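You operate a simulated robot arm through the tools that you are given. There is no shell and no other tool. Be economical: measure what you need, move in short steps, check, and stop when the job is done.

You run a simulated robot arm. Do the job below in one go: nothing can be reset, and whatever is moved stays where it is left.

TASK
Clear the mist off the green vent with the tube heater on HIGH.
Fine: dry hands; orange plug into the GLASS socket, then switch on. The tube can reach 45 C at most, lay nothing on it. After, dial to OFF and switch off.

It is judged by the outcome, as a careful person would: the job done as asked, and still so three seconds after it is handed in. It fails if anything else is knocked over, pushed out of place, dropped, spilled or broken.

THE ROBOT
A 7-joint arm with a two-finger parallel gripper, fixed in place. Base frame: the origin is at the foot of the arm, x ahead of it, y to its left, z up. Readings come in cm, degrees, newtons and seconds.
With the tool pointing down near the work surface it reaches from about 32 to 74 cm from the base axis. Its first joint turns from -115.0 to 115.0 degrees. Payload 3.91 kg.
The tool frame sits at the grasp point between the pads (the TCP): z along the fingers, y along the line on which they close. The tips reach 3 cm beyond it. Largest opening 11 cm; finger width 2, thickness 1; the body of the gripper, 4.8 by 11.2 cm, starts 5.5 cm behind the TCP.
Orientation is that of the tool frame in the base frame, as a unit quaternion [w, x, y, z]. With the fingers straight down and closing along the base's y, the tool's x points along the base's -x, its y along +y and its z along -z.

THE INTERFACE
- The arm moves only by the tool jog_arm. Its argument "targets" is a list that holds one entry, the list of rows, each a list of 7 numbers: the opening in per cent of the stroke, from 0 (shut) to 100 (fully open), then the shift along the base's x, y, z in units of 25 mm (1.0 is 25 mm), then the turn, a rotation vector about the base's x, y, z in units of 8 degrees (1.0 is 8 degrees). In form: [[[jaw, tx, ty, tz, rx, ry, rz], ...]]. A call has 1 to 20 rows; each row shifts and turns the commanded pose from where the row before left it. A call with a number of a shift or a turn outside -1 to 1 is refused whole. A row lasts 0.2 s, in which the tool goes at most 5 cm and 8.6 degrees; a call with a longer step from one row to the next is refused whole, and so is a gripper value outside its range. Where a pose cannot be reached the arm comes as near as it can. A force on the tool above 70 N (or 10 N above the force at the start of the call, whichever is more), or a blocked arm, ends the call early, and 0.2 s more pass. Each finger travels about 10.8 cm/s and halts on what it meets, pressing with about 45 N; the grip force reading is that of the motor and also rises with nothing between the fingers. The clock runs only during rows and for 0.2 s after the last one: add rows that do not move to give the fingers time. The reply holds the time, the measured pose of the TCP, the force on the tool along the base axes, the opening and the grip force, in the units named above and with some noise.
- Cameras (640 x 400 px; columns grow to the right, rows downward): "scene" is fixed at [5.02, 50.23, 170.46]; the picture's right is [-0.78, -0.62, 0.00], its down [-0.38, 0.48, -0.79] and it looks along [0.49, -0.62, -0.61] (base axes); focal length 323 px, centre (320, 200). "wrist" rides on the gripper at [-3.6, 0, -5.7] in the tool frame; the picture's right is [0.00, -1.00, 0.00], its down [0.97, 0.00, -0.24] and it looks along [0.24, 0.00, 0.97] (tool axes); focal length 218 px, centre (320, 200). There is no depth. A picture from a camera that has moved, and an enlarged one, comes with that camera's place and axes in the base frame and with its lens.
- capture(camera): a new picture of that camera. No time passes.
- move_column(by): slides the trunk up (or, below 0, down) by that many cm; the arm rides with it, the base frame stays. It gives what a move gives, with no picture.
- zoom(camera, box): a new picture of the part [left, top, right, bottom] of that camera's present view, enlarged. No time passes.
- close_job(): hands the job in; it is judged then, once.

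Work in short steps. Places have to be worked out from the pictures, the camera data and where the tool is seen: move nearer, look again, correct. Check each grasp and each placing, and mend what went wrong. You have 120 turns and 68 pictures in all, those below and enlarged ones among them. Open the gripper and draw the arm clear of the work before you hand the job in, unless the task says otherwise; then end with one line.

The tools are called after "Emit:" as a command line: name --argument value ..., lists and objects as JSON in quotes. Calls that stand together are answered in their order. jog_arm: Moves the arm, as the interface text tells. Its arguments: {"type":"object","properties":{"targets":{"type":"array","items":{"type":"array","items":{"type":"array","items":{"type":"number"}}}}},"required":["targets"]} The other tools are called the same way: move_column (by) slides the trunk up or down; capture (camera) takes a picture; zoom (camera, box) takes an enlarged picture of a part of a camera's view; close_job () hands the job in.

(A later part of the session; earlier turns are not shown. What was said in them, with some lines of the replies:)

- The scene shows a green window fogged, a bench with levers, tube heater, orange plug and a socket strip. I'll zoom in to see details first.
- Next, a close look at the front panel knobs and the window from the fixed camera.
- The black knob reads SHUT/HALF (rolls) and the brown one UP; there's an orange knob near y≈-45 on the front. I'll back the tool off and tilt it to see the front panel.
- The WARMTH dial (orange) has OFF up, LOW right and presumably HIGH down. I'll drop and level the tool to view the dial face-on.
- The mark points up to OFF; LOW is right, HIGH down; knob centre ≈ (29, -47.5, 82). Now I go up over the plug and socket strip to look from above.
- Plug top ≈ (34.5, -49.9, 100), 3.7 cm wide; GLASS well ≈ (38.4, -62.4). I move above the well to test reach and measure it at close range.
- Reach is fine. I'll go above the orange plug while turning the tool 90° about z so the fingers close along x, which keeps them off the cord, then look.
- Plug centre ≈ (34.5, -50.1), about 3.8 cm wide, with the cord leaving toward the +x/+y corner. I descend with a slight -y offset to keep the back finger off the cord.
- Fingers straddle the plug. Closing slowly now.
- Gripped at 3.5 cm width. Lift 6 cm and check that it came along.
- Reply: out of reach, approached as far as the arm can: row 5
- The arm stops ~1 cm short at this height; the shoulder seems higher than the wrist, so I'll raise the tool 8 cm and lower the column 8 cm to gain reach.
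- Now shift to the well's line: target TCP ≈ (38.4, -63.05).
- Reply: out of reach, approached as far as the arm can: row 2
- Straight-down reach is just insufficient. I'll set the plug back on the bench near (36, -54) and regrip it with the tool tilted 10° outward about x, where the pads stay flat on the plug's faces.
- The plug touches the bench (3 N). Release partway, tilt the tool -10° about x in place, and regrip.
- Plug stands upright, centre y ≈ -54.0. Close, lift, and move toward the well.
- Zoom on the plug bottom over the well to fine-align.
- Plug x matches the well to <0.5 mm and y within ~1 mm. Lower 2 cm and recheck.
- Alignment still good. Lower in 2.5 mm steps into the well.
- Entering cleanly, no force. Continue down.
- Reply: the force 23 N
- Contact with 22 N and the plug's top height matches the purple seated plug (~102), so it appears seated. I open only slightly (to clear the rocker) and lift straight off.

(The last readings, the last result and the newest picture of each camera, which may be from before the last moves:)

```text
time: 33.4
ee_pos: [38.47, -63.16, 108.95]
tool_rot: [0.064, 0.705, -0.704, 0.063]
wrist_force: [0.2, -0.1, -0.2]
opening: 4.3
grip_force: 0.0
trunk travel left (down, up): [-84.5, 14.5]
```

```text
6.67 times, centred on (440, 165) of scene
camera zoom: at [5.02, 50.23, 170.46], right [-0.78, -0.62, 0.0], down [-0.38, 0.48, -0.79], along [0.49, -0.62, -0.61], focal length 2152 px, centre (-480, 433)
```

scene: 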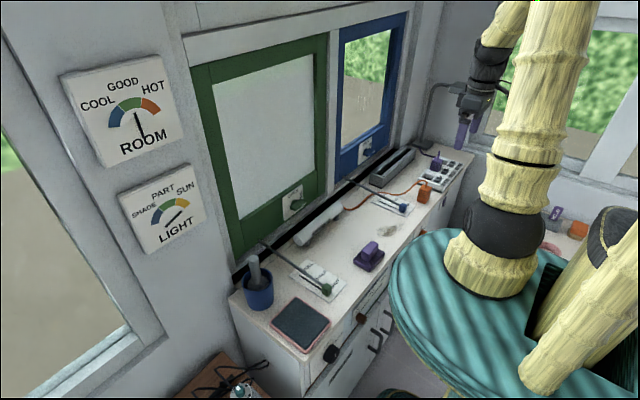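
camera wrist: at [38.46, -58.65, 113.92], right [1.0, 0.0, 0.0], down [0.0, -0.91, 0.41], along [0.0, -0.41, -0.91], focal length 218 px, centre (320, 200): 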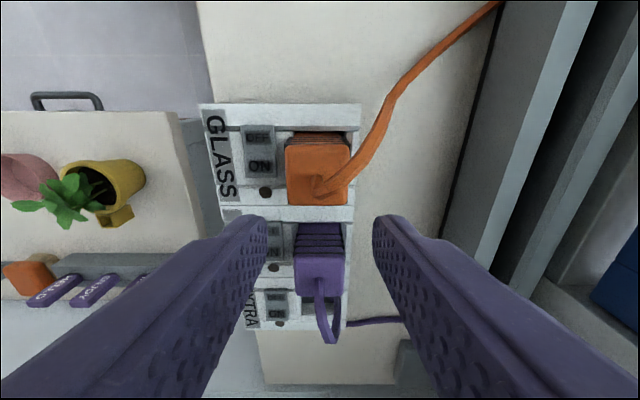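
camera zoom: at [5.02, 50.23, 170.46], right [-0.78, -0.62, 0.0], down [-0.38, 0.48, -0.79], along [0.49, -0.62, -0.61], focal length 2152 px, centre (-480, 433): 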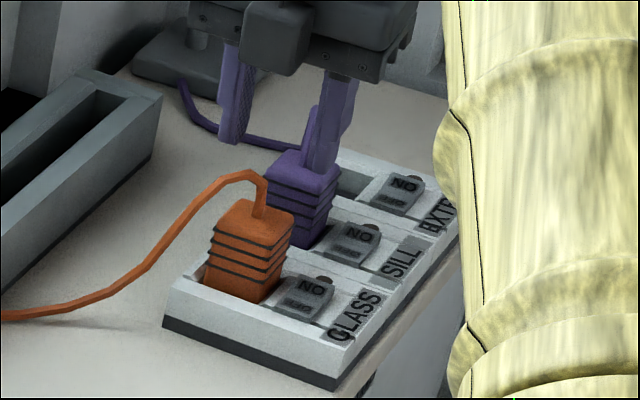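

Plug stays upright in the well. Zoom to compare its seating with the purple plug.

Emit:
zoom --camera "scene" --box '[422, 152, 454, 184]'

Emit:
zoom --camera "wrist" --box '[200, 90, 370, 210]'

```text
12.50 times, centred on (438, 168) of scene
camera zoom: at [5.02, 50.23, 170.46], right [-0.78, -0.62, 0.0], down [-0.38, 0.48, -0.79], along [0.49, -0.62, -0.61], focal length 4036 px, centre (-1155, 600)
```

zoom: 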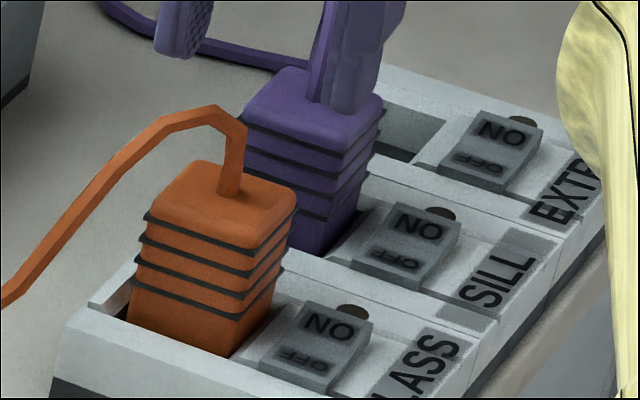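

```text
3.33 times, centred on (285, 150) of wrist
camera zoom: at [38.46, -58.65, 113.92], right [1.0, 0.0, 0.0], down [0.0, -0.91, 0.41], along [0.0, -0.41, -0.91], focal length 728 px, centre (437, 367)
```

zoom: 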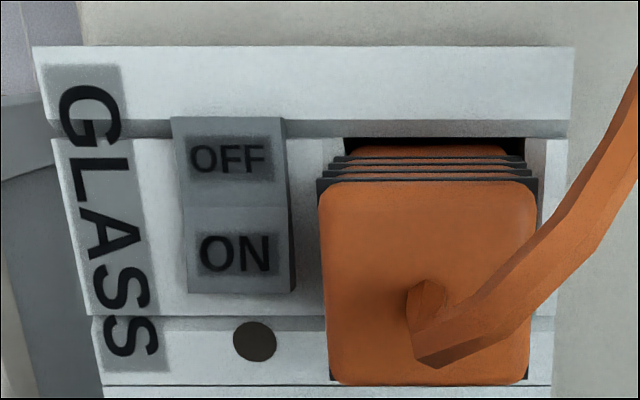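

Seating matches the purple plug. Now I close the fingers, straighten the tool and go above the ON half of the GLASS rocker, about (34.5, -63.2).

Emit:
jog_arm --targets '[[[20, -0.4, 0, 0, 0.65, 0, 0], [0, -0.4, 0, 0, 0.65, 0, 0], [0, -0.4, 0, 0, 0, 0, 0], [0, -0.4, 0, 0, 0, 0, 0], [0, 0, 0, -0.5, 0, 0, 0], [0, 0, 0, -0.5, 0, 0, 0], [0, 0, 0, 0, 0, 0, 0]]]'

Emit:
capture --camera "wrist"

```text
time: 35.0
ee_pos: [34.29, -62.96, 106.4]
tool_rot: [0.0, -0.707, 0.707, 0.001]
wrist_force: [-0.2, 0.3, -0.3]
opening: 0.0
grip_force: 38.3
trunk travel left (down, up): [-84.5, 14.5]
```

```text
21 pictures are left
camera wrist: at [34.38, -59.45, 112.2], right [1.0, 0.0, 0.0], down [0.0, -0.97, 0.24], along [0.0, -0.24, -0.97], focal length 218 px, centre (320, 200)
```

wrist: 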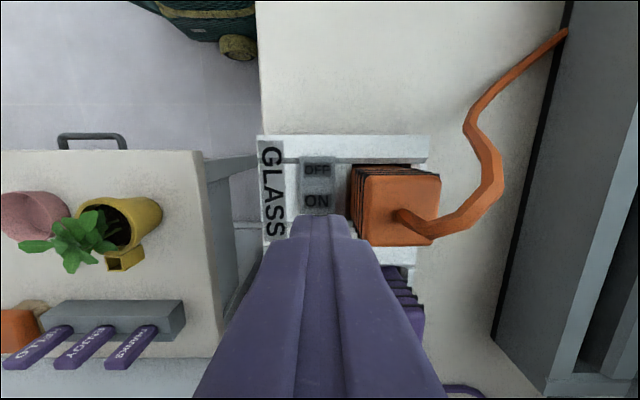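

The fingertips sit above the ON half. Descend gently in small steps until the rocker gives.

Emit:
jog_arm --targets '[[[0, 0, -0.08, -0.4, 0, 0, 0], [0, 0, 0, -0.4, 0, 0, 0], [0, 0, 0, -0.4, 0, 0, 0], [0, 0, 0, -0.1, 0, 0, 0], [0, 0, 0, -0.1, 0, 0, 0], [0, 0, 0, 0, 0, 0, 0]]]'

```text
time: 36.4
ee_pos: [34.39, -63.27, 102.68]
tool_rot: [0.0, 0.708, -0.706, -0.001]
wrist_force: [0.5, 0.3, 0.0]
opening: 0.0
grip_force: 37.3
trunk travel left (down, up): [-84.5, 14.5]
```

Emit:
jog_arm --targets '[[[0, 0, 0, -0.08, 0, 0, 0], [0, 0, 0, -0.08, 0, 0, 0], [0, 0, 0, -0.08, 0, 0, 0], [0, 0, 0, 0, 0, 0, 0]]]'

```text
time: 37.4
ee_pos: [34.45, -63.33, 102.06]
tool_rot: [0.0, 0.708, -0.706, 0.0]
wrist_force: [0.1, -0.6, 0.3]
opening: 0.0
grip_force: 37.4
trunk travel left (down, up): [-84.5, 14.5]
```

Emit:
jog_arm --targets '[[[0, 0, 0, -0.08, 0, 0, 0], [0, 0, 0, -0.08, 0, 0, 0], [0, 0, 0, -0.08, 0, 0, 0], [0, 0, 0, 0, 0, 0, 0]]]'

Emit:
zoom --camera "wrist" --box '[240, 120, 440, 240]'

```text
time: 38.4
ee_pos: [34.34, -63.38, 101.54]
tool_rot: [0.001, -0.707, 0.707, 0.001]
wrist_force: [0.8, 0.1, 1.6]
opening: 0.0
grip_force: 38.1
trunk travel left (down, up): [-84.5, 14.5]
```

```text
3.20 times, centred on (340, 180) of wrist
camera zoom: at [34.37, -59.81, 107.44], right [1.0, 0.0, 0.0], down [0.0, -0.97, 0.24], along [0.0, -0.24, -0.97], focal length 698 px, centre (256, 264)
```

zoom: 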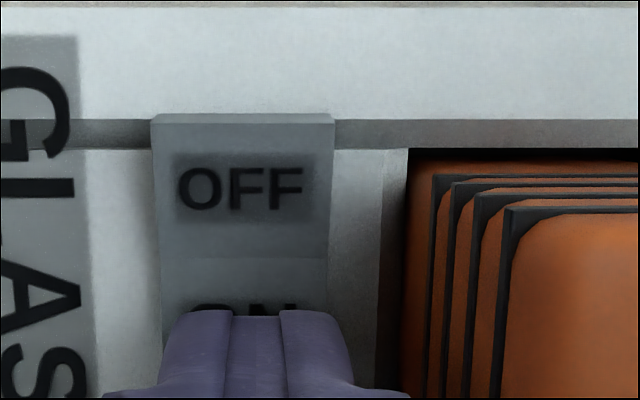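

Just starting to touch. Continue pressing down.

Emit:
jog_arm --targets '[[[0, 0, 0.06, -0.08, 0, 0, 0], [0, 0, 0, -0.08, 0, 0, 0], [0, 0, 0, -0.08, 0, 0, 0], [0, 0, 0, 0, 0, 0, 0]]]'

Emit:
zoom --camera "wrist" --box '[240, 120, 440, 240]'

```text
time: 39.4
ee_pos: [34.31, -63.4, 101.63]
tool_rot: [-0.001, -0.707, 0.708, -0.006]
wrist_force: [4.2, -14.3, 33.6]
opening: 0.0
grip_force: 38.3
trunk travel left (down, up): [-84.5, 14.5]
```

```text
3.20 times, centred on (340, 180) of wrist
camera zoom: at [34.33, -59.72, 107.4], right [1.0, 0.0, 0.0], down [0.0, -0.97, 0.25], along [0.0, -0.25, -0.97], focal length 698 px, centre (256, 264)
```

zoom: 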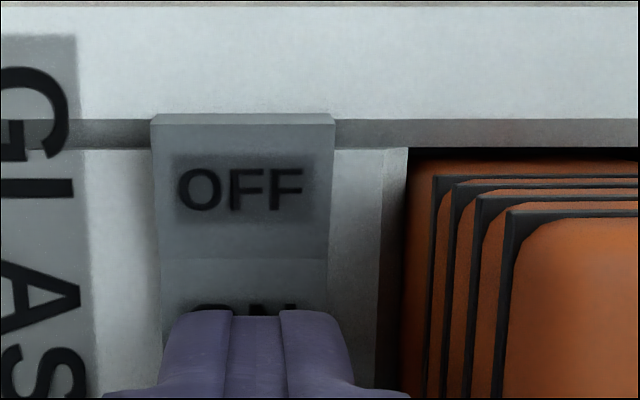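

High force with no rocker motion: the fingertip's outer half probably lands on the raised border beside the rocker. Lift, shift 0.6 cm toward the rocker centre, and press again.

Emit:
jog_arm --targets '[[[0, 0, 0, 0.3, 0, 0, 0], [0, 0, 0.13, 0.2, 0, 0, 0], [0, 0, 0.13, 0, 0, 0, 0], [0, 0, 0, 0, 0, 0, 0]]]'

Emit:
jog_arm --targets '[[[0, 0, 0, -0.15, 0, 0, 0], [0, 0, 0, -0.1, 0, 0, 0], [0, 0, 0, -0.1, 0, 0, 0], [0, 0, 0, 0, 0, 0, 0]]]'

```text
time: 40.4
ee_pos: [34.38, -62.56, 102.19]
tool_rot: [0.001, -0.707, 0.707, 0.002]
wrist_force: [0.3, -1.2, -0.1]
opening: 0.0
grip_force: 37.7
trunk travel left (down, up): [-84.5, 14.5]
```

```text
time: 41.4
ee_pos: [34.49, -62.49, 101.76]
tool_rot: [0.0, 0.707, -0.707, 0.001]
wrist_force: [1.9, -1.2, 16.2]
opening: 0.01
grip_force: 37.7
trunk travel left (down, up): [-84.5, 14.5]
```

The wide closed tips press near the pivot. I'll use a single finger instead: lift, yaw back 90°, open fully, tilt 10° so the outer corner of the -y finger is lowest over the ON end.

Emit:
jog_arm --targets '[[[0, 0, 0, 1, 0, 0, 0], [0, 0, 0, 1, 0, 0, 0], [0, 0, 0.2, 1, 0, 0, 0], [30, 0, 0.2, 0, 0, 0, -0.9375], [60, 0, 0.2, 0, 0, 0, -0.9375], [100, 0, 0.2, 0, 0, 0, -0.9375], [100, 0, 0.2, 0, 0, 0, -0.9375], [100, 0, 0.2, 0, 0, 0, -0.9375], [100, 0, 0.2, 0, 0, 0, -0.9375], [100, 0, 0.2, 0, 0, 0, -0.9375], [100, 0, 0.2, 0, 0, 0, -0.9375], [100, 0, 0.2, 0, 0, 0, -0.9375], [100, 0, 0.2, 0, 0, 0, -0.9375], [100, 0, 0, 0, 0, 0, -0.9375], [100, 0, 0, 0, 0, 0, -0.9375], [100, 0, 0, 0, 0.625, 0, 0], [100, 0, 0, 0, 0.625, 0, 0], [100, 0, 0, 0, 0, 0, 0]]]'

Emit:
capture --camera "wrist"

```text
time: 45.2
ee_pos: [34.42, -56.99, 108.92]
tool_rot: [0.001, 0.0, 0.996, 0.088]
wrist_force: [0.3, -0.3, 0.6]
opening: 10.98
grip_force: 0.1
trunk travel left (down, up): [-84.5, 14.5]
```

```text
18 pictures are left
camera wrist: at [37.99, -58.01, 114.64], right [0.0, -0.98, -0.17], down [-0.97, -0.04, 0.23], along [-0.24, 0.17, -0.96], focal length 218 px, centre (320, 200)
```

wrist: 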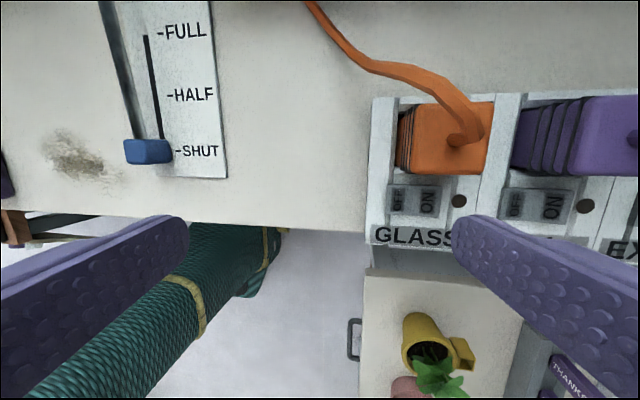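

The -y finger sits over the ON end. Shift 0.4 cm outward and descend to near contact, then creep.

Emit:
jog_arm --targets '[[[100, 0, -0.16, -0.6, 0, 0, 0], [100, 0, 0, -0.6, 0, 0, 0], [100, 0, 0, -0.6, 0, 0, 0], [100, 0, 0, -0.4, 0, 0, 0], [100, 0, 0, -0.1, 0, 0, 0], [100, 0, 0, 0, 0, 0, 0]]]'

Emit:
jog_arm --targets '[[[100, 0, 0, -0.08, 0, 0, 0], [100, 0, 0, -0.08, 0, 0, 0], [100, 0, 0, -0.08, 0, 0, 0], [100, 0, 0, 0, 0, 0, 0]]]'

Emit:
zoom --camera "wrist" --box '[360, 100, 560, 260]'

```text
time: 46.6
ee_pos: [34.24, -57.44, 103.12]
tool_rot: [0.001, 0.0, 0.996, 0.088]
wrist_force: [0.8, 0.2, -0.1]
opening: 10.99
grip_force: 0.1
trunk travel left (down, up): [-84.5, 14.5]
```

```text
time: 47.6
ee_pos: [34.22, -57.35, 102.59]
tool_rot: [0.0, 0.0, 0.996, 0.087]
wrist_force: [1.0, 0.3, -0.4]
opening: 10.98
grip_force: 0.1
trunk travel left (down, up): [-84.5, 14.5]
```

```text
2.50 times, centred on (460, 180) of wrist
camera zoom: at [37.92, -58.4, 108.33], right [0.0, -0.98, -0.17], down [-0.97, -0.04, 0.23], along [-0.24, 0.17, -0.96], focal length 546 px, centre (-30, 250)
```

zoom: 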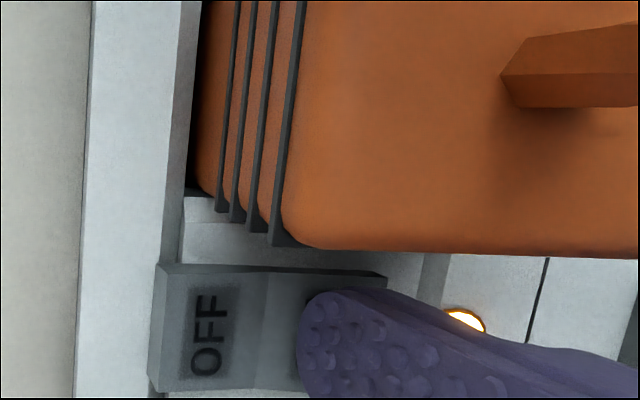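

The GLASS lamp is lit: it's switched on. I lift away, retreat and level the tool to face the WARMTH dial.

Emit:
jog_arm --targets '[[[100, 0, 0, 0.95, 0, 0, 0], [100, 0, 0, 0.95, -0.42, 0, 0], [80, 0, 0, 0.95, -0.42, 0, 0], [60, 0, 0, 0.95, -0.41, 0, 0], [60, -0.75, 0.33, 0, 0, -0.9375, 0], [60, -0.75, 0.33, 0, 0, -0.9375, 0], [60, -0.75, 0.33, 0, 0, -0.9375, 0], [60, -0.75, 0.33, 0, 0, -0.9375, 0], [60, -0.75, 0.33, 0, 0, -0.9375, 0], [60, -0.75, 0.33, 0, 0, -0.9375, 0], [60, -0.75, 0.33, 0, 0, -0.9375, 0], [60, -0.75, 0.33, 0, 0, -0.9375, 0], [60, -0.75, 0.33, 0, 0, -0.9375, 0], [60, -0.75, 0.33, 0, 0, -0.9375, 0], [60, -0.75, 0.33, 0, 0, -0.9375, 0], [60, -0.75, 0.33, 0, 0, -0.9375, 0], [60, 0, 0, 0, 0, 0, 0]]]'

```text
time: 51.2
ee_pos: [11.82, -47.57, 111.95]
tool_rot: [0.709, -0.001, 0.706, 0.0]
wrist_force: [0.5, 0.1, 0.1]
opening: 6.61
grip_force: 0.1
trunk travel left (down, up): [-84.5, 14.5]
```

Tool level at (11.8, -47.6, 112). Lower to dial height while staying back at x≈12.

Emit:
jog_arm --targets '[[[60, 0, 0, -1, 0, 0, 0], [60, 0, 0, -1, 0, 0, 0], [60, 0, 0, -1, 0, 0, 0], [60, 0, 0, -1, 0, 0, 0], [60, 0, 0, -1, 0, 0, 0], [60, 0, 0, -1, 0, 0, 0], [60, 0, 0, -1, 0, 0, 0], [60, 0, 0, -1, 0, 0, 0], [60, 0, 0, -1, 0, 0, 0], [60, 0, 0, -1, 0, 0, 0], [60, 0, 0, -1, 0, 0, 0], [60, 0, 0, -0.9, 0, 0, 0], [60, 0, 0, 0, 0, 0, 0]]]'

Emit:
capture --camera "wrist"

```text
time: 54.0
ee_pos: [11.91, -47.46, 82.26]
tool_rot: [0.707, -0.001, 0.707, 0.001]
wrist_force: [-0.5, 0.6, 0.1]
opening: 6.6
grip_force: 0.1
trunk travel left (down, up): [-84.5, 14.5]
```

```text
16 pictures are left
camera wrist: at [6.21, -47.34, 86.12], right [0.0, -1.0, 0.0], down [-0.24, 0.0, -0.97], along [0.97, 0.0, -0.24], focal length 218 px, centre (320, 200)
```

wrist: 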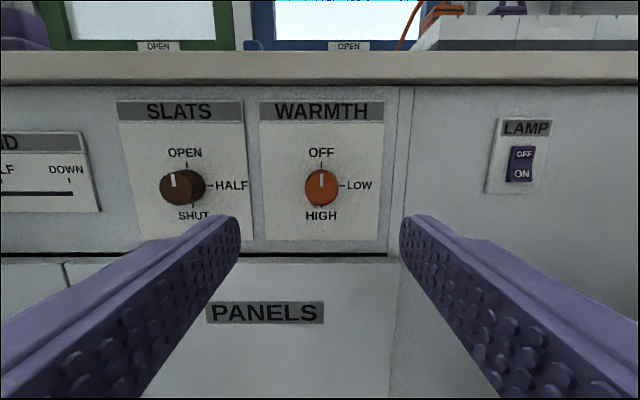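

Dial centre ≈ (y -47.45, z 81.75), pointer at OFF. Pre-roll the tool -90° about x, checking the joint allows it.

Emit:
jog_arm --targets '[[[60, 0, 0, -0.03, -0.9375, 0, 0], [60, 0, 0, -0.03, -0.9375, 0, 0], [60, 0, 0, -0.03, -0.9375, 0, 0], [60, 0, 0, -0.03, -0.9375, 0, 0], [60, 0, 0, -0.03, -0.9375, 0, 0], [60, 0, 0, -0.03, -0.9375, 0, 0], [60, 0, 0, -0.02, -0.9375, 0, 0], [60, 0, 0, 0, -0.9375, 0, 0], [60, 0, 0, 0, -0.9375, 0, 0], [60, 0, 0, 0, -0.9375, 0, 0], [60, 0, 0, 0, -0.9375, 0, 0], [60, 0, 0, 0, -0.9375, 0, 0], [60, 0, 0, 0, 0, 0, 0]]]'

```text
time: 55.1
ee_pos: [7.83, -58.73, 90.04]
tool_rot: [0.625, -0.281, 0.681, -0.259]
wrist_force: [-0.1, -0.8, 0.5]
opening: 6.6
grip_force: 0.0
out of reach, approached as far as the arm can: row 2, 3, 4
trunk travel left (down, up): [-84.5, 14.5]
stopped in row 5: the arm was blocked; the commanded pose is now the measured one
```

The arm reached a joint limit and wandered to y≈-58.7. Look at the state before moving.

Emit:
capture --camera "scene"

Emit:
capture --camera "wrist"

```text
15 pictures are left
```

scene: 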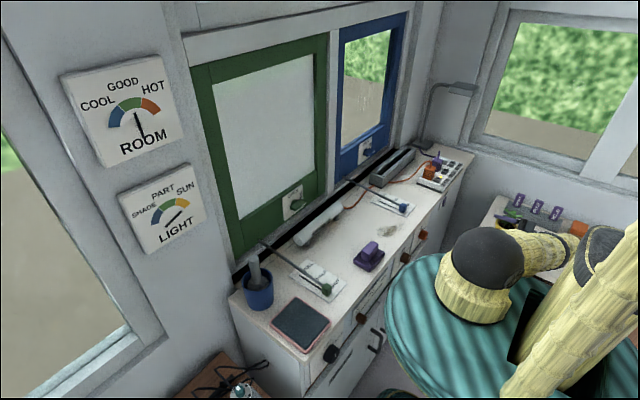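

```text
14 pictures are left
camera wrist: at [2.37, -56.2, 93.17], right [0.06, -0.71, 0.7], down [-0.3, -0.68, -0.66], along [0.95, -0.17, -0.25], focal length 218 px, centre (320, 200)
```

wrist: 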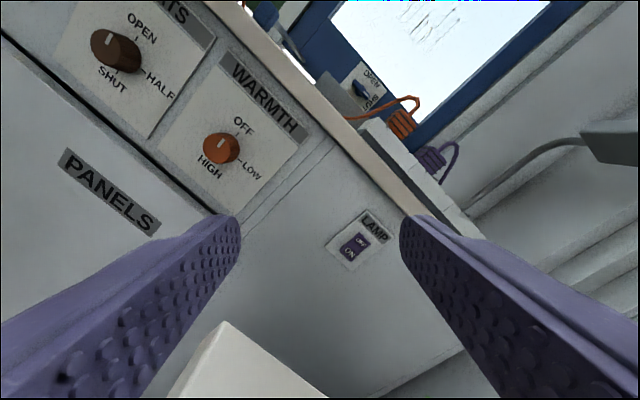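

Nothing was touched. Go back to the levelled pose in front of the dial, rolling back +45°.

Emit:
jog_arm --targets '[[[60, 0.2, 0.56, 0, 0.7, -0.073, -0.029], [60, 0.2, 0.56, 0, 0.7, -0.073, -0.029], [60, 0.2, 0.56, 0, 0.7, -0.073, -0.029], [60, 0.2, 0.56, 0, 0.7, -0.073, -0.029], [60, 0.2, 0.56, 0, 0.7, -0.073, -0.029], [60, 0.2, 0.56, 0, 0.7, -0.073, -0.029], [60, 0.2, 0.56, 0, 0.7, -0.073, -0.029], [60, 0.2, 0.56, 0, 0.7, -0.073, -0.029], [60, 0, 0, -0.8, 0, 0, 0], [60, 0, 0, -0.8, 0, 0, 0], [60, 0, 0, -0.8, 0, 0, 0], [60, 0, 0, -0.8, 0, 0, 0], [60, 0, 0, 0, 0, 0, 0]]]'

```text
time: 57.9
ee_pos: [11.69, -48.2, 81.47]
tool_rot: [0.707, -0.001, 0.707, 0.0]
wrist_force: [0.4, 0.0, 1.0]
opening: 6.6
grip_force: 0.0
out of reach, approached as far as the arm can: row 1, 2
trunk travel left (down, up): [-84.5, 14.5]
```

Back level. Test rolling in the positive direction in free space.

Emit:
jog_arm --targets '[[[60, 0, 0.1, 0, 0.9375, 0, 0], [60, 0, 0.1, 0, 0.9375, 0, 0], [60, 0, 0.1, 0, 0.9375, 0, 0], [60, 0, 0, 0.1, 0.9375, 0, 0], [60, 0, 0, 0, 0, 0, 0]]]'

Emit:
jog_arm --targets '[[[60, 0, 0, 0, 0.9375, 0, 0], [60, 0, 0, 0, 0.9375, 0, 0], [60, 0, 0, 0, 0.9375, 0, 0], [60, 0, 0, 0, 0.9375, 0, 0], [60, 0, 0, 0, 0, 0, 0]]]'

```text
time: 59.1
ee_pos: [11.71, -47.7, 81.92]
tool_rot: [0.683, 0.183, 0.683, 0.183]
wrist_force: [0.3, 0.8, -0.6]
opening: 6.6
grip_force: 0.0
trunk travel left (down, up): [-84.5, 14.5]
```

```text
time: 60.3
ee_pos: [11.66, -47.79, 81.81]
tool_rot: [0.613, 0.353, 0.613, 0.353]
wrist_force: [0.1, -0.7, 0.5]
opening: 6.6
grip_force: 0.1
trunk travel left (down, up): [-84.5, 14.5]
```

Fine to 60°. Continue testing farther.

Emit:
jog_arm --targets '[[[60, 0, 0, 0, 0.9375, 0, 0], [60, 0, 0, 0, 0.9375, 0, 0], [60, 0, 0, 0, 0.9375, 0, 0], [60, 0, 0, 0, 0.9375, 0, 0], [60, 0, 0, 0, 0.9375, 0, 0], [60, 0, 0, 0, 0.9375, 0, 0], [60, 0, 0, 0, 0.9375, 0, 0], [60, 0, 0, 0, 0.9375, 0, 0], [60, 0, 0, 0, 0, 0, 0]]]'

Emit:
jog_arm --targets '[[[60, 0, 0, 0, 0.9375, 0, 0], [60, 0, 0, 0, 0.9375, 0, 0], [60, 0, 0, 0, 0.9375, 0, 0], [60, 0, 0, 0, 0.9375, 0, 0], [60, 0, 0, 0, 0.9375, 0, 0], [60, 0, 0, 0, 0.9375, 0, 0], [60, 0, 0, 0, 0.9375, 0, 0], [60, 0, 0, 0, 0.9375, 0, 0], [60, 0, 0, 0, 0, 0, 0]]]'

```text
time: 62.3
ee_pos: [11.74, -47.63, 81.9]
tool_rot: [0.354, 0.612, 0.353, 0.612]
wrist_force: [0.7, 0.2, 0.4]
opening: 6.61
grip_force: 0.0
trunk travel left (down, up): [-84.5, 14.5]
```

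```text
time: 64.3
ee_pos: [11.66, -47.73, 81.86]
tool_rot: [-0.001, 0.707, 0.001, 0.707]
wrist_force: [-0.9, 0.1, -0.4]
opening: 6.62
grip_force: 0.1
trunk travel left (down, up): [-84.5, 14.5]
```

A full 180° roll works. Roll back to 0 while advancing partway toward the dial.

Emit:
jog_arm --targets '[[[60, 0.3, 0.1, 0, -0.9375, 0, 0], [60, 0.3, 0, 0, -0.9375, 0, 0], [60, 0.3, 0, 0, -0.9375, 0, 0], [60, 0.3, 0, 0, -0.9375, 0, 0], [60, 0.3, 0, 0, -0.9375, 0, 0], [60, 0.3, 0, 0, -0.9375, 0, 0], [60, 0.3, 0, 0, -0.9375, 0, 0], [60, 0.3, 0, 0, -0.9375, 0, 0], [60, 0.3, 0, 0, -0.9375, 0, 0], [60, 0.3, 0, 0, -0.9375, 0, 0], [60, 0.3, 0, 0, -0.9375, 0, 0], [60, 0.3, 0, 0, -0.9375, 0, 0], [60, 0, 0, 0, -0.9375, 0, 0], [60, 0, 0, 0, -0.9375, 0, 0], [60, 0, 0, 0, -0.9375, 0, 0], [60, 0, 0, 0, -0.9375, 0, 0], [60, 0, 0, 0, -0.9375, 0, 0], [60, 0, 0, 0, -0.9375, 0, 0], [60, 0, 0, 0, -0.9375, 0, 0], [60, 0, 0, 0, -0.9375, 0, 0]]]'

Emit:
jog_arm --targets '[[[60, 0, 0, 0, -0.9375, 0, 0], [60, 0, 0, 0, -0.9375, 0, 0], [60, 0, 0, 0, -0.9375, 0, 0], [60, 0, 0, 0, -0.9375, 0, 0], [60, 0, 0, 0, 0, 0, 0]]]'

Emit:
capture --camera "wrist"

```text
time: 68.5
ee_pos: [20.73, -47.43, 81.84]
tool_rot: [0.683, 0.181, 0.684, 0.181]
wrist_force: [-0.2, 0.5, 0.1]
opening: 6.59
grip_force: 0.0
trunk travel left (down, up): [-84.5, 14.5]
```

```text
time: 69.7
ee_pos: [20.74, -47.51, 81.98]
tool_rot: [0.707, -0.002, 0.707, 0.0]
wrist_force: [-0.2, -0.7, 0.4]
opening: 6.58
grip_force: 0.1
trunk travel left (down, up): [-84.5, 14.5]
```

```text
13 pictures are left
camera wrist: at [14.97, -47.47, 85.59], right [0.0, -1.0, 0.0], down [-0.24, 0.0, -0.97], along [0.97, 0.0, -0.24], focal length 218 px, centre (320, 200)
```

wrist: 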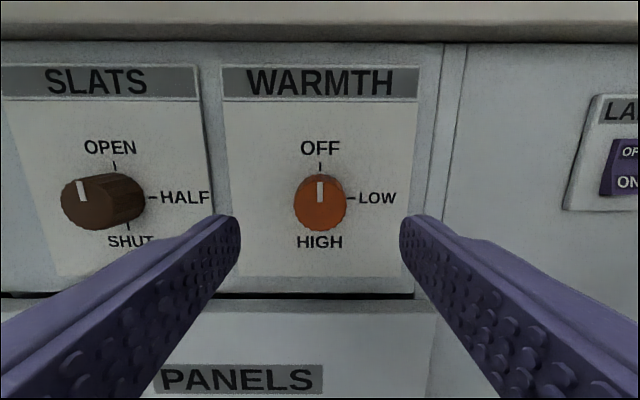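

Dial aligned (still OFF). Advance slowly with the jaws at ~5 cm around the knob.

Emit:
jog_arm --targets '[[[48, 0.6, 0, -0.1, 0, 0, 0], [48, 0.6, 0, 0, 0, 0, 0], [48, 0.6, 0, 0, 0, 0, 0], [48, 0.5, 0, 0, 0, 0, 0], [48, 0.4, 0, 0, 0, 0, 0], [48, 0.2, 0, 0, 0, 0, 0], [48, 0.1, 0, 0, 0, 0, 0], [48, 0, 0, 0, 0, 0, 0]]]'

Emit:
capture --camera "wrist"

```text
time: 71.5
ee_pos: [27.83, -48.11, 82.17]
tool_rot: [0.705, -0.006, 0.71, -0.007]
wrist_force: [0.0, 0.8, 0.5]
opening: 5.28
grip_force: 0.2
trunk travel left (down, up): [-84.5, 14.5]
```

```text
12 pictures are left
camera wrist: at [22.1, -48.08, 85.96], right [0.0, -1.0, 0.02], down [-0.25, -0.02, -0.97], along [0.97, -0.01, -0.25], focal length 218 px, centre (320, 200)
```

wrist: 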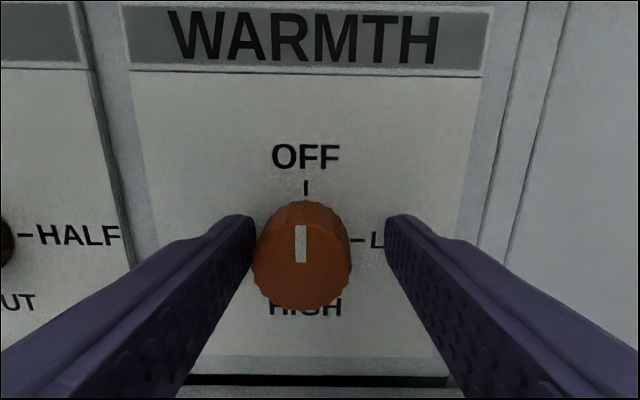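

The knob is slightly left/below the jaw centre. Correct by +0.6 cm y, -0.35 cm z.

Emit:
jog_arm --targets '[[[48, 0, 0.12, -0.07, 0, 0, 0], [48, 0, 0.12, -0.07, 0, 0, 0], [48, 0, 0, 0, 0, 0, 0]]]'

```text
time: 72.3
ee_pos: [28.14, -48.04, 82.58]
tool_rot: [0.704, -0.014, 0.71, -0.009]
wrist_force: [-0.1, 0.6, 0.5]
opening: 5.28
grip_force: 0.1
trunk travel left (down, up): [-84.5, 14.5]
```

The arm isn't following (z rose). Check the scene for an arm contact.

Emit:
zoom --camera "scene" --box '[340, 150, 640, 400]'

```text
1.60 times, centred on (490, 275) of scene
camera zoom: at [5.02, 50.23, 170.46], right [-0.78, -0.62, 0.0], down [-0.38, 0.48, -0.79], along [0.49, -0.62, -0.61], focal length 517 px, centre (48, 80)
```

zoom: 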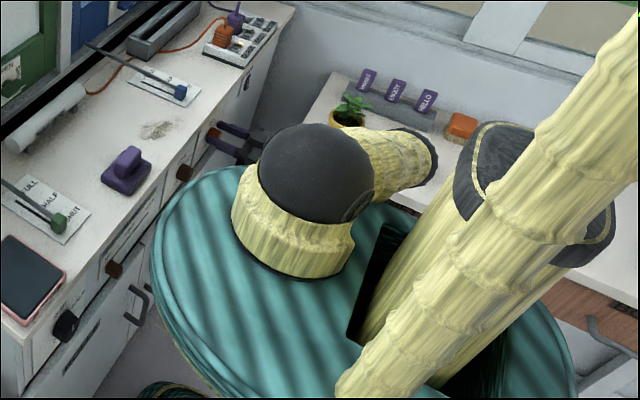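

The upper arm likely rests on the torso edge since the tool is so far below the shoulder. Back off, raise the tool 20 cm, then lower the column 20 cm for a better posture.

Emit:
jog_arm --targets '[[[50, -0.5, 0, 0, 0, 0, 0], [50, -0.8, 0, 0, 0, 0, 0], [50, -1, 0, 0, 0, 0, 0], [50, -1, 0, 0, 0, 0, 0], [50, -1, 0, 0, 0, 0, 0], [50, -1, 0, 0, 0, 0, 0], [50, 0, 0, 1, 0, 0, 0], [50, 0, 0, 1, 0, 0, 0], [50, 0, 0, 1, 0, 0, 0], [50, 0, 0, 1, 0, 0, 0], [50, 0, 0, 1, 0, 0, 0], [50, 0, 0, 1, 0, 0, 0], [50, 0, 0, 1, 0, 0, 0], [50, 0, 0, 1, 0, 0, 0], [50, 0, 0, 0, 0, 0, 0]]]'

Emit:
move_column --by -20

Emit:
jog_arm --targets '[[[50, 0, 0, 0, 0, 0, 0], [50, 0, 0, 0, 0, 0, 0]]]'

```text
time: 75.5
ee_pos: [14.96, -46.88, 101.24]
tool_rot: [0.707, -0.001, 0.707, 0.0]
wrist_force: [0.6, 0.5, -0.4]
opening: 5.51
grip_force: 0.1
trunk travel left (down, up): [-84.5, 14.5]
```

```text
time: 77.7
ee_pos: [15.05, -46.92, 81.22]
tool_rot: [0.707, -0.002, 0.707, 0.0]
wrist_force: [-0.3, -0.4, -1.3]
opening: 5.5
grip_force: 0.0
trunk travel left (down, up): [-64.5, 34.5]
```

```text
time: 78.3
ee_pos: [15.01, -46.9, 81.22]
tool_rot: [0.707, 0.0, 0.707, -0.002]
wrist_force: [-0.2, -0.3, 0.1]
opening: 5.5
grip_force: 0.1
trunk travel left (down, up): [-64.5, 34.5]
```

Posture shifted. Advance again to the knob.

Emit:
jog_arm --targets '[[[48, 0.7, -0.1, 0.08, 0, 0, 0], [48, 0.7, -0.1, 0.08, 0, 0, 0], [48, 0.7, 0, 0, 0, 0, 0], [48, 0.7, 0, 0, 0, 0, 0], [48, 0.7, 0, 0, 0, 0, 0], [48, 0.6, 0, 0, 0, 0, 0], [48, 0.5, 0, 0, 0, 0, 0], [48, 0.3, 0, 0, 0, 0, 0], [48, 0.15, 0, 0, 0, 0, 0], [48, 0, 0, 0, 0, 0, 0]]]'

Emit:
capture --camera "wrist"

```text
time: 80.5
ee_pos: [27.72, -47.22, 81.46]
tool_rot: [0.707, -0.001, 0.707, -0.002]
wrist_force: [0.0, 0.3, -1.0]
opening: 5.27
grip_force: 0.1
trunk travel left (down, up): [-64.5, 34.5]
```

```text
10 pictures are left
camera wrist: at [21.87, -47.18, 85.27], right [0.0, -1.0, 0.0], down [-0.24, 0.0, -0.97], along [0.97, 0.0, -0.24], focal length 218 px, centre (320, 200)
```

wrist: 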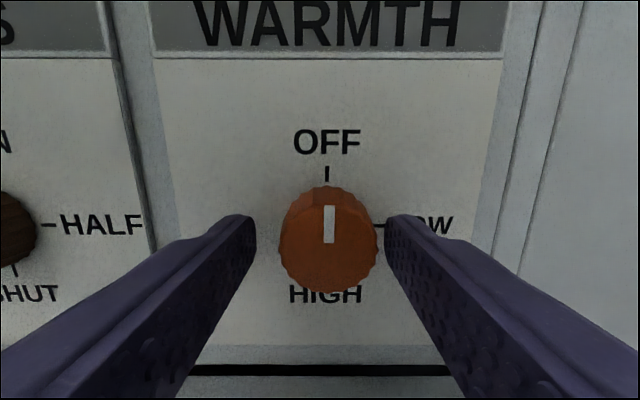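

Well tracked now. Trim -0.24 cm y, +0.25 cm z, +0.3 cm x and close on the knob.

Emit:
jog_arm --targets '[[[48, 0.12, -0.1, 0.1, 0, 0, 0], [48, 0, 0, 0, 0, 0, 0], [35, 0, 0, 0, 0, 0, 0], [25, 0, 0, 0, 0, 0, 0], [22, 0, 0, 0, 0, 0, 0], [22, 0, 0, 0, 0, 0, 0]]]'

```text
time: 81.9
ee_pos: [27.97, -47.48, 81.8]
tool_rot: [0.707, -0.002, 0.707, -0.001]
wrist_force: [-1.3, 5.5, -0.4]
opening: 3.68
grip_force: 45.2
trunk travel left (down, up): [-64.5, 34.5]
```

Knob gripped (3.68 cm). Turn +90° about x toward LOW first.

Emit:
jog_arm --targets '[[[22, 0, 0, 0, 0.9375, 0, 0], [22, 0, 0, 0, 0.9375, 0, 0], [22, 0, 0, 0, 0.9375, 0, 0], [22, 0, 0, 0, 0.9375, 0, 0], [22, 0, 0, 0, 0.9375, 0, 0], [22, 0, 0, 0, 0.9375, 0, 0], [22, 0, 0, 0, 0.9375, 0, 0], [22, 0, 0, 0, 0.9375, 0, 0], [22, 0, 0, 0, 0.9375, 0, 0], [22, 0, 0, 0, 0.9375, 0, 0], [22, 0, 0, 0, 0.9375, 0, 0], [22, 0, 0, 0, 0.9375, 0, 0], [22, 0, 0, 0, 0, 0, 0]]]'

```text
time: 84.7
ee_pos: [27.92, -47.75, 81.5]
tool_rot: [0.498, 0.503, 0.501, 0.498]
wrist_force: [-4.3, -4.2, -27.1]
opening: 3.7
grip_force: 45.1
trunk travel left (down, up): [-64.5, 34.5]
```

Turned 90°. Relieve the z load by a small -z shift and continue another 90° to HIGH.

Emit:
jog_arm --targets '[[[22, 0, 0, -0.1, 0.9375, 0, 0], [22, 0, 0, 0, 0.9375, 0, 0], [22, 0, 0, 0, 0.9375, 0, 0], [22, 0, 0, 0, 0.9375, 0, 0], [22, 0, 0, 0, 0.9375, 0, 0], [22, 0, 0, 0, 0.9375, 0, 0], [22, 0, 0, 0, 0.9375, 0, 0], [22, 0, 0, 0, 0.9375, 0, 0], [22, 0, 0, 0, 0.9375, 0, 0], [22, 0, 0, 0, 0.9375, 0, 0], [22, 0, 0, 0, 0.9375, 0, 0], [22, 0, 0, 0, 0.9375, 0, 0], [22, 0, 0, 0, 0, 0, 0]]]'

Emit:
capture --camera "wrist"

```text
time: 87.5
ee_pos: [27.95, -47.56, 81.62]
tool_rot: [0.0, 0.708, 0.001, 0.707]
wrist_force: [-10.6, 15.8, -18.8]
opening: 3.68
grip_force: 44.9
trunk travel left (down, up): [-64.5, 34.5]
```

```text
9 pictures are left
camera wrist: at [22.18, -47.52, 78.16], right [0.0, 1.0, 0.0], down [-0.24, 0.0, 0.97], along [0.97, 0.0, 0.24], focal length 218 px, centre (320, 200)
```

wrist: 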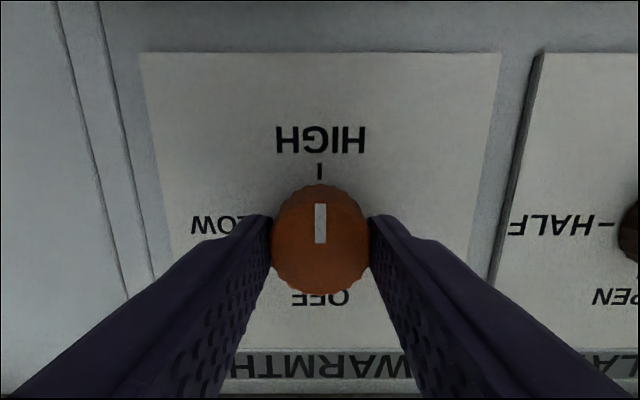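

Pointer at HIGH. Hold here and let the heater work, then check the window.

Emit:
jog_arm --targets '[[[22, 0, 0, 0, 0, 0, 0], [22, 0, 0, 0, 0, 0, 0], [22, 0, 0, 0, 0, 0, 0], [22, 0, 0, 0, 0, 0, 0], [22, 0, 0, 0, 0, 0, 0], [22, 0, 0, 0, 0, 0, 0], [22, 0, 0, 0, 0, 0, 0], [22, 0, 0, 0, 0, 0, 0], [22, 0, 0, 0, 0, 0, 0], [22, 0, 0, 0, 0, 0, 0], [22, 0, 0, 0, 0, 0, 0], [22, 0, 0, 0, 0, 0, 0], [22, 0, 0, 0, 0, 0, 0], [22, 0, 0, 0, 0, 0, 0], [22, 0, 0, 0, 0, 0, 0], [22, 0, 0, 0, 0, 0, 0], [22, 0, 0, 0, 0, 0, 0], [22, 0, 0, 0, 0, 0, 0], [22, 0, 0, 0, 0, 0, 0], [22, 0, 0, 0, 0, 0, 0]]]'

Emit:
jog_arm --targets '[[[22, 0, 0, 0, 0, 0, 0], [22, 0, 0, 0, 0, 0, 0], [22, 0, 0, 0, 0, 0, 0], [22, 0, 0, 0, 0, 0, 0], [22, 0, 0, 0, 0, 0, 0], [22, 0, 0, 0, 0, 0, 0], [22, 0, 0, 0, 0, 0, 0], [22, 0, 0, 0, 0, 0, 0], [22, 0, 0, 0, 0, 0, 0], [22, 0, 0, 0, 0, 0, 0], [22, 0, 0, 0, 0, 0, 0], [22, 0, 0, 0, 0, 0, 0], [22, 0, 0, 0, 0, 0, 0], [22, 0, 0, 0, 0, 0, 0], [22, 0, 0, 0, 0, 0, 0], [22, 0, 0, 0, 0, 0, 0], [22, 0, 0, 0, 0, 0, 0], [22, 0, 0, 0, 0, 0, 0], [22, 0, 0, 0, 0, 0, 0], [22, 0, 0, 0, 0, 0, 0]]]'

Emit:
jog_arm --targets '[[[22, 0, 0, 0, 0, 0, 0], [22, 0, 0, 0, 0, 0, 0], [22, 0, 0, 0, 0, 0, 0], [22, 0, 0, 0, 0, 0, 0], [22, 0, 0, 0, 0, 0, 0], [22, 0, 0, 0, 0, 0, 0], [22, 0, 0, 0, 0, 0, 0], [22, 0, 0, 0, 0, 0, 0], [22, 0, 0, 0, 0, 0, 0], [22, 0, 0, 0, 0, 0, 0], [22, 0, 0, 0, 0, 0, 0], [22, 0, 0, 0, 0, 0, 0], [22, 0, 0, 0, 0, 0, 0], [22, 0, 0, 0, 0, 0, 0], [22, 0, 0, 0, 0, 0, 0], [22, 0, 0, 0, 0, 0, 0], [22, 0, 0, 0, 0, 0, 0], [22, 0, 0, 0, 0, 0, 0], [22, 0, 0, 0, 0, 0, 0], [22, 0, 0, 0, 0, 0, 0]]]'

Emit:
capture --camera "scene"

```text
time: 91.7
ee_pos: [27.92, -47.43, 81.63]
tool_rot: [0.001, 0.707, 0.002, 0.707]
wrist_force: [-9.2, 15.3, -13.8]
opening: 3.7
grip_force: 44.7
trunk travel left (down, up): [-64.5, 34.5]
```

```text
time: 95.9
ee_pos: [27.96, -47.56, 81.58]
tool_rot: [0.001, 0.707, 0.001, 0.707]
wrist_force: [-8.9, 12.1, -9.8]
opening: 3.69
grip_force: 44.4
trunk travel left (down, up): [-64.5, 34.5]
```

```text
time: 100.1
ee_pos: [27.87, -47.45, 81.67]
tool_rot: [0.0, 0.707, 0.002, 0.707]
wrist_force: [-6.8, 9.0, -6.4]
opening: 3.7
grip_force: 45.0
trunk travel left (down, up): [-64.5, 34.5]
```

```text
8 pictures are left
```

scene: 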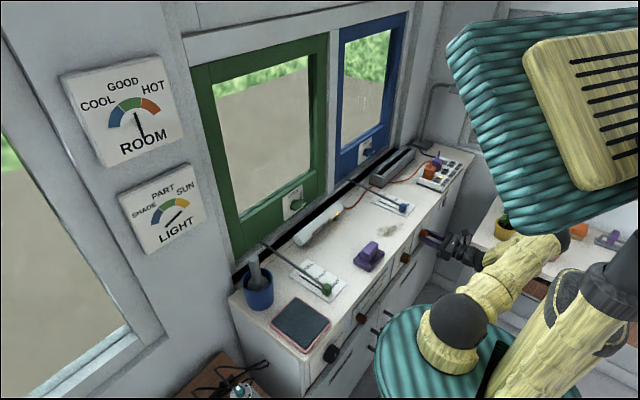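

The green pane looks clear. Wait a little more for margin and confirm by zoom.

Emit:
jog_arm --targets '[[[22, 0, 0, 0, 0, 0, 0], [22, 0, 0, 0, 0, 0, 0], [22, 0, 0, 0, 0, 0, 0], [22, 0, 0, 0, 0, 0, 0], [22, 0, 0, 0, 0, 0, 0], [22, 0, 0, 0, 0, 0, 0], [22, 0, 0, 0, 0, 0, 0], [22, 0, 0, 0, 0, 0, 0], [22, 0, 0, 0, 0, 0, 0], [22, 0, 0, 0, 0, 0, 0], [22, 0, 0, 0, 0, 0, 0], [22, 0, 0, 0, 0, 0, 0], [22, 0, 0, 0, 0, 0, 0], [22, 0, 0, 0, 0, 0, 0], [22, 0, 0, 0, 0, 0, 0], [22, 0, 0, 0, 0, 0, 0], [22, 0, 0, 0, 0, 0, 0], [22, 0, 0, 0, 0, 0, 0], [22, 0, 0, 0, 0, 0, 0], [22, 0, 0, 0, 0, 0, 0]]]'

Emit:
zoom --camera "scene" --box '[190, 30, 410, 250]'

```text
time: 104.3
ee_pos: [27.88, -47.37, 81.68]
tool_rot: [0.001, 0.707, 0.001, 0.707]
wrist_force: [-5.4, 8.2, -4.2]
opening: 3.69
grip_force: 44.5
trunk travel left (down, up): [-64.5, 34.5]
```

```text
1.82 times, centred on (300, 140) of scene
camera zoom: at [5.02, 50.23, 170.46], right [-0.78, -0.62, 0.0], down [-0.38, 0.48, -0.79], along [0.49, -0.62, -0.61], focal length 587 px, centre (356, 309)
```

zoom: 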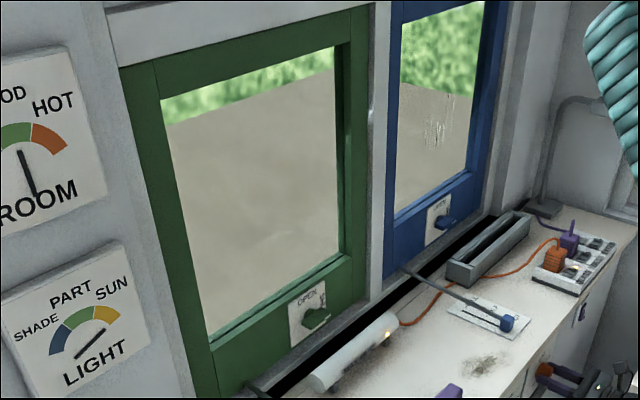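

The green pane is fully clear. Turn the dial back -180° to OFF.

Emit:
jog_arm --targets '[[[22, 0, 0, 0, -0.9375, 0, 0], [22, 0, 0, 0, -0.9375, 0, 0], [22, 0, 0, 0, -0.9375, 0, 0], [22, 0, 0, 0, -0.9375, 0, 0], [22, 0, 0, 0, -0.9375, 0, 0], [22, 0, 0, 0, -0.9375, 0, 0], [22, 0, 0, 0, -0.9375, 0, 0], [22, 0, 0, 0, -0.9375, 0, 0], [22, 0, 0, 0, -0.9375, 0, 0], [22, 0, 0, 0, -0.9375, 0, 0], [22, 0, 0, 0, -0.9375, 0, 0], [22, 0, 0, 0, -0.9375, 0, 0], [22, 0, 0, 0, 0, 0, 0]]]'

Emit:
jog_arm --targets '[[[22, 0, 0, 0, -0.9375, 0, 0], [22, 0, 0, 0, -0.9375, 0, 0], [22, 0, 0, 0, -0.9375, 0, 0], [22, 0, 0, 0, -0.9375, 0, 0], [22, 0, 0, 0, -0.9375, 0, 0], [22, 0, 0, 0, -0.9375, 0, 0], [22, 0, 0, 0, -0.9375, 0, 0], [22, 0, 0, 0, -0.9375, 0, 0], [22, 0, 0, 0, -0.9375, 0, 0], [22, 0, 0, 0, -0.9375, 0, 0], [22, 0, 0, 0, -0.9375, 0, 0], [22, 0, 0, 0, -0.9375, 0, 0], [22, 0, 0, 0, 0, 0, 0]]]'

Emit:
capture --camera "wrist"

```text
time: 107.1
ee_pos: [27.91, -47.49, 81.53]
tool_rot: [0.499, 0.499, 0.504, 0.498]
wrist_force: [-7.5, 28.0, -23.4]
opening: 3.71
grip_force: 44.6
trunk travel left (down, up): [-64.5, 34.5]
```

```text
time: 109.9
ee_pos: [27.95, -47.63, 81.39]
tool_rot: [0.705, -0.001, 0.709, -0.001]
wrist_force: [-9.7, 1.2, -1.9]
opening: 3.7
grip_force: 44.6
trunk travel left (down, up): [-64.5, 34.5]
```

```text
6 pictures are left
camera wrist: at [22.18, -47.5, 85.18], right [0.0, -1.0, 0.0], down [-0.24, 0.0, -0.97], along [0.97, 0.0, -0.24], focal length 218 px, centre (320, 200)
```

wrist: 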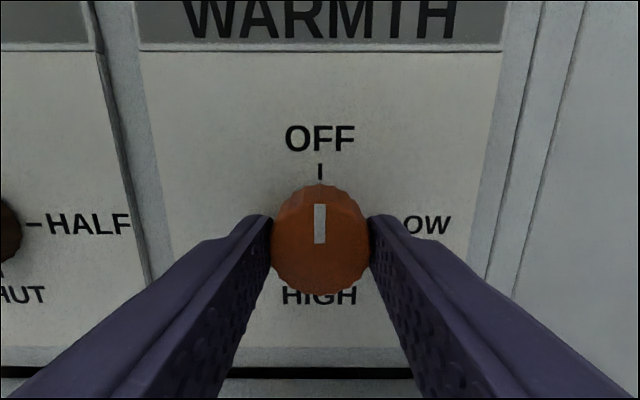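

Dial at OFF. Release, back off, and raise the column again.

Emit:
jog_arm --targets '[[[40, 0, 0, 0, 0, 0, 0], [55, 0, 0, 0, 0, 0, 0], [55, -0.4, 0, 0, 0, 0, 0], [55, -0.8, 0, 0, 0, 0, 0], [55, -1, 0, 0, 0, 0, 0], [55, -1, 0, 0, 0, 0, 0], [55, -1, 0, 0, 0, 0, 0], [55, -1, 0, 0, 0, 0, 0], [55, -0.8, 0, 0, 0, 0, 0], [55, 0, 0, 0, 0, 0, 0]]]'

Emit:
move_column --by 20

Emit:
jog_arm --targets '[[[55, 0, 0, 1, 0, 0, 0], [55, 0, 0, 1, 0, 0, 0], [55, 0, 0, 1, 0, 0, 0], [55, 0, 0, 1, 0, 0, 0], [55, 0, 0, 0, 0, 0, 0]]]'

```text
time: 112.1
ee_pos: [12.85, -47.51, 81.61]
tool_rot: [0.707, -0.002, 0.707, 0.0]
wrist_force: [1.2, -0.5, 0.3]
opening: 6.05
grip_force: 0.0
trunk travel left (down, up): [-64.5, 34.5]
```

```text
time: 114.3
ee_pos: [12.95, -47.72, 101.53]
tool_rot: [0.707, 0.0, 0.707, -0.001]
wrist_force: [0.5, 0.6, 1.1]
opening: 6.07
grip_force: 0.0
trunk travel left (down, up): [-84.5, 14.5]
```

```text
time: 115.5
ee_pos: [12.7, -47.87, 111.71]
tool_rot: [0.707, -0.002, 0.707, 0.0]
wrist_force: [-0.5, 0.1, -0.7]
opening: 6.06
grip_force: 0.0
trunk travel left (down, up): [-84.5, 14.5]
```

Now swing over the switch strip, tool down, fully open, with the -y finger bound for the OFF half (TCP y ≈ -54.5).

Emit:
jog_arm --targets '[[[60, 0.72, -0.223, 0, 0, 0.9375, 0], [60, 0.72, -0.223, 0, 0, 0.9375, 0], [70, 0.72, -0.223, 0, 0, 0.9375, 0], [80, 0.72, -0.223, 0, 0, 0.9375, 0], [90, 0.72, -0.223, 0, 0, 0.9375, 0], [100, 0.72, -0.223, 0, 0, 0.9375, 0], [100, 0.72, -0.223, 0, 0, 0.9375, 0], [100, 0.72, -0.223, 0, 0, 0.9375, 0], [100, 0.72, -0.223, 0, 0, 0.9375, 0], [100, 0.72, -0.223, 0, 0, 0.9375, 0], [100, 0.72, -0.223, 0, 0, 0.9375, 0], [100, 0.72, -0.223, 0, 0, 0.9375, 0], [100, 0, 0, -0.8, 0, 0, 0], [100, 0, 0, -0.8, 0, 0, 0], [100, 0, 0, -0.8, 0, 0, 0], [100, 0, 0, 0, 0, 0, 0]]]'

Emit:
zoom --camera "wrist" --box '[340, 100, 540, 260]'

```text
time: 118.9
ee_pos: [34.68, -53.96, 105.41]
tool_rot: [0.0, -0.002, 1.0, -0.001]
wrist_force: [0.2, -0.8, -0.7]
opening: 10.98
grip_force: 0.1
trunk travel left (down, up): [-84.5, 14.5]
```

```text
2.50 times, centred on (440, 180) of wrist
camera zoom: at [38.33, -54.05, 111.26], right [0.0, -1.0, 0.0], down [-0.97, 0.0, 0.24], along [-0.24, 0.0, -0.97], focal length 546 px, centre (20, 250)
```

zoom: 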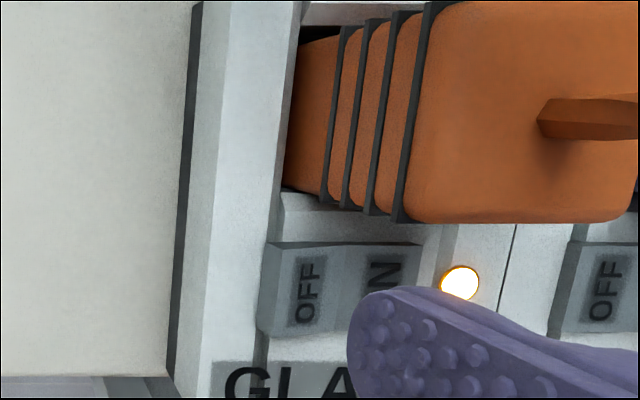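

OFF label ≈ (34.3, -60.9). Shift -0.7 cm in y and descend, then creep.

Emit:
jog_arm --targets '[[[100, -0.1, -0.3, 0, 0, 0, 0], [100, 0, 0, -0.4, 0, 0, 0], [100, 0, 0, -0.4, 0, 0, 0], [100, 0, 0, -0.3, 0, 0, 0], [100, 0, 0, 0, 0, 0, 0]]]'

Emit:
jog_arm --targets '[[[100, 0, 0, -0.08, 0, 0, 0], [100, 0, 0, -0.08, 0, 0, 0], [100, 0, 0, -0.08, 0, 0, 0], [100, 0, 0, 0, 0, 0, 0]]]'

```text
time: 120.1
ee_pos: [34.14, -55.08, 102.63]
tool_rot: [0.0, -0.002, 1.0, 0.0]
wrist_force: [0.4, -0.4, 0.4]
opening: 10.98
grip_force: 0.0
trunk travel left (down, up): [-84.5, 14.5]
```

```text
time: 121.1
ee_pos: [34.1, -54.94, 102.13]
tool_rot: [0.0, -0.001, 1.0, 0.0]
wrist_force: [0.7, -0.5, 0.4]
opening: 11.01
grip_force: 0.0
trunk travel left (down, up): [-84.5, 14.5]
```

Emit:
jog_arm --targets '[[[100, 0.05, 0.08, 0, 0, 0, 0], [100, 0, 0, -0.08, 0, 0, 0], [100, 0, 0, -0.08, 0, 0, 0], [100, 0, 0, -0.08, 0, 0, 0], [100, 0, 0, 0, 0, 0, 0]]]'

Emit:
zoom --camera "wrist" --box '[340, 100, 540, 260]'

```text
time: 122.3
ee_pos: [34.44, -54.8, 101.6]
tool_rot: [0.001, -0.002, 1.0, -0.001]
wrist_force: [-1.5, 1.4, 5.2]
opening: 10.96
grip_force: 0.0
trunk travel left (down, up): [-84.5, 14.5]
```

```text
2.50 times, centred on (440, 180) of wrist
camera zoom: at [37.94, -54.75, 107.41], right [0.0, -1.0, 0.0], down [-0.97, 0.0, 0.24], along [-0.24, 0.0, -0.97], focal length 546 px, centre (20, 250)
```

zoom: 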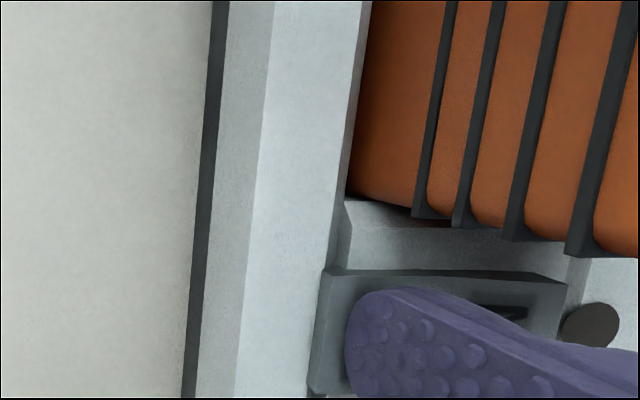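

The lamp is dark, so GLASS is switched off. Lift straight up and withdraw the arm clear.

Emit:
jog_arm --targets '[[[100, 0, 0, 0.5, 0, 0, 0], [100, 0, 0, 1, 0, 0, 0], [100, 0, 0, 1, 0, 0, 0], [100, 0, 0, 1, 0, 0, 0], [100, 0, 0, 1, 0, 0, 0], [100, 0, 0, 1, 0, 0, 0], [100, -0.5, 0.9, 0.8, 0, 0, 0], [100, -0.5, 0.9, 0.8, 0, 0, 0], [100, -0.5, 0.9, 0.8, 0, 0, 0], [100, -0.5, 0.9, 0.8, 0, 0, 0], [100, -0.5, 0.9, 0.8, 0, 0, 0], [100, -0.5, 0.9, 0.4, 0, 0, 0], [100, -0.5, 0.9, 0, 0, 0, 0], [100, 0, 0, 0, 0, 0, 0]]]'

Emit:
capture --camera "scene"

Emit:
capture --camera "wrist"

```text
time: 125.3
ee_pos: [25.44, -39.38, 126.38]
tool_rot: [0.001, -0.001, 1.0, 0.0]
wrist_force: [0.1, 0.0, -0.1]
opening: 11.02
grip_force: 0.2
trunk travel left (down, up): [-84.5, 14.5]
```

```text
3 pictures are left
```

scene: 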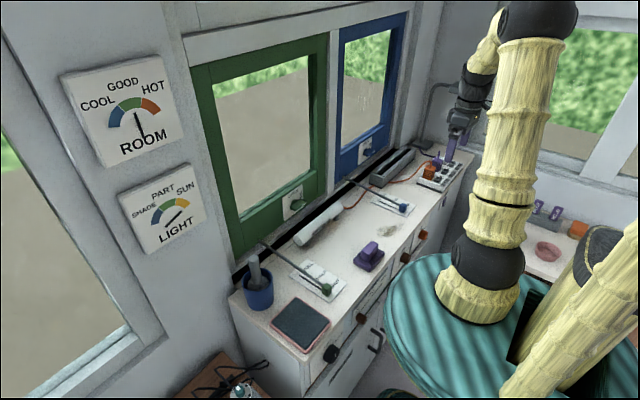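

```text
2 pictures are left
camera wrist: at [29.02, -39.32, 132.21], right [0.0, -1.0, 0.0], down [-0.97, 0.0, 0.24], along [-0.24, 0.0, -0.97], focal length 218 px, centre (320, 200)
```

wrist: 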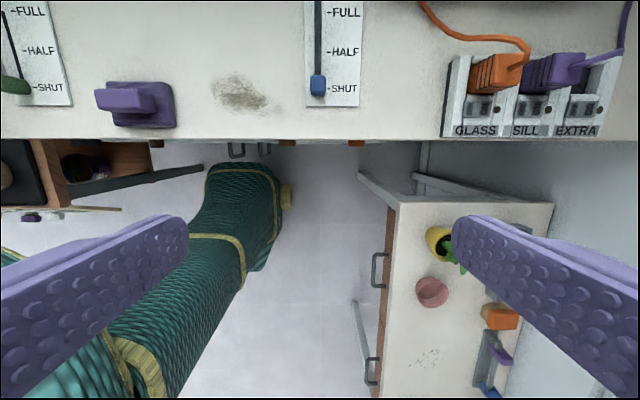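

The pane is clear, the GLASS lamp is off, the dial is at OFF, nothing else has moved, and the arm is clear with the gripper open. Handing in.

Emit:
close_job

```text
The job is handed in.
```

The green vent is clear of mist: I plugged the orange plug into GLASS, ran the tube heater on HIGH, then turned the dial to OFF and switched the socket off, with nothing else disturbed in the final pictures.
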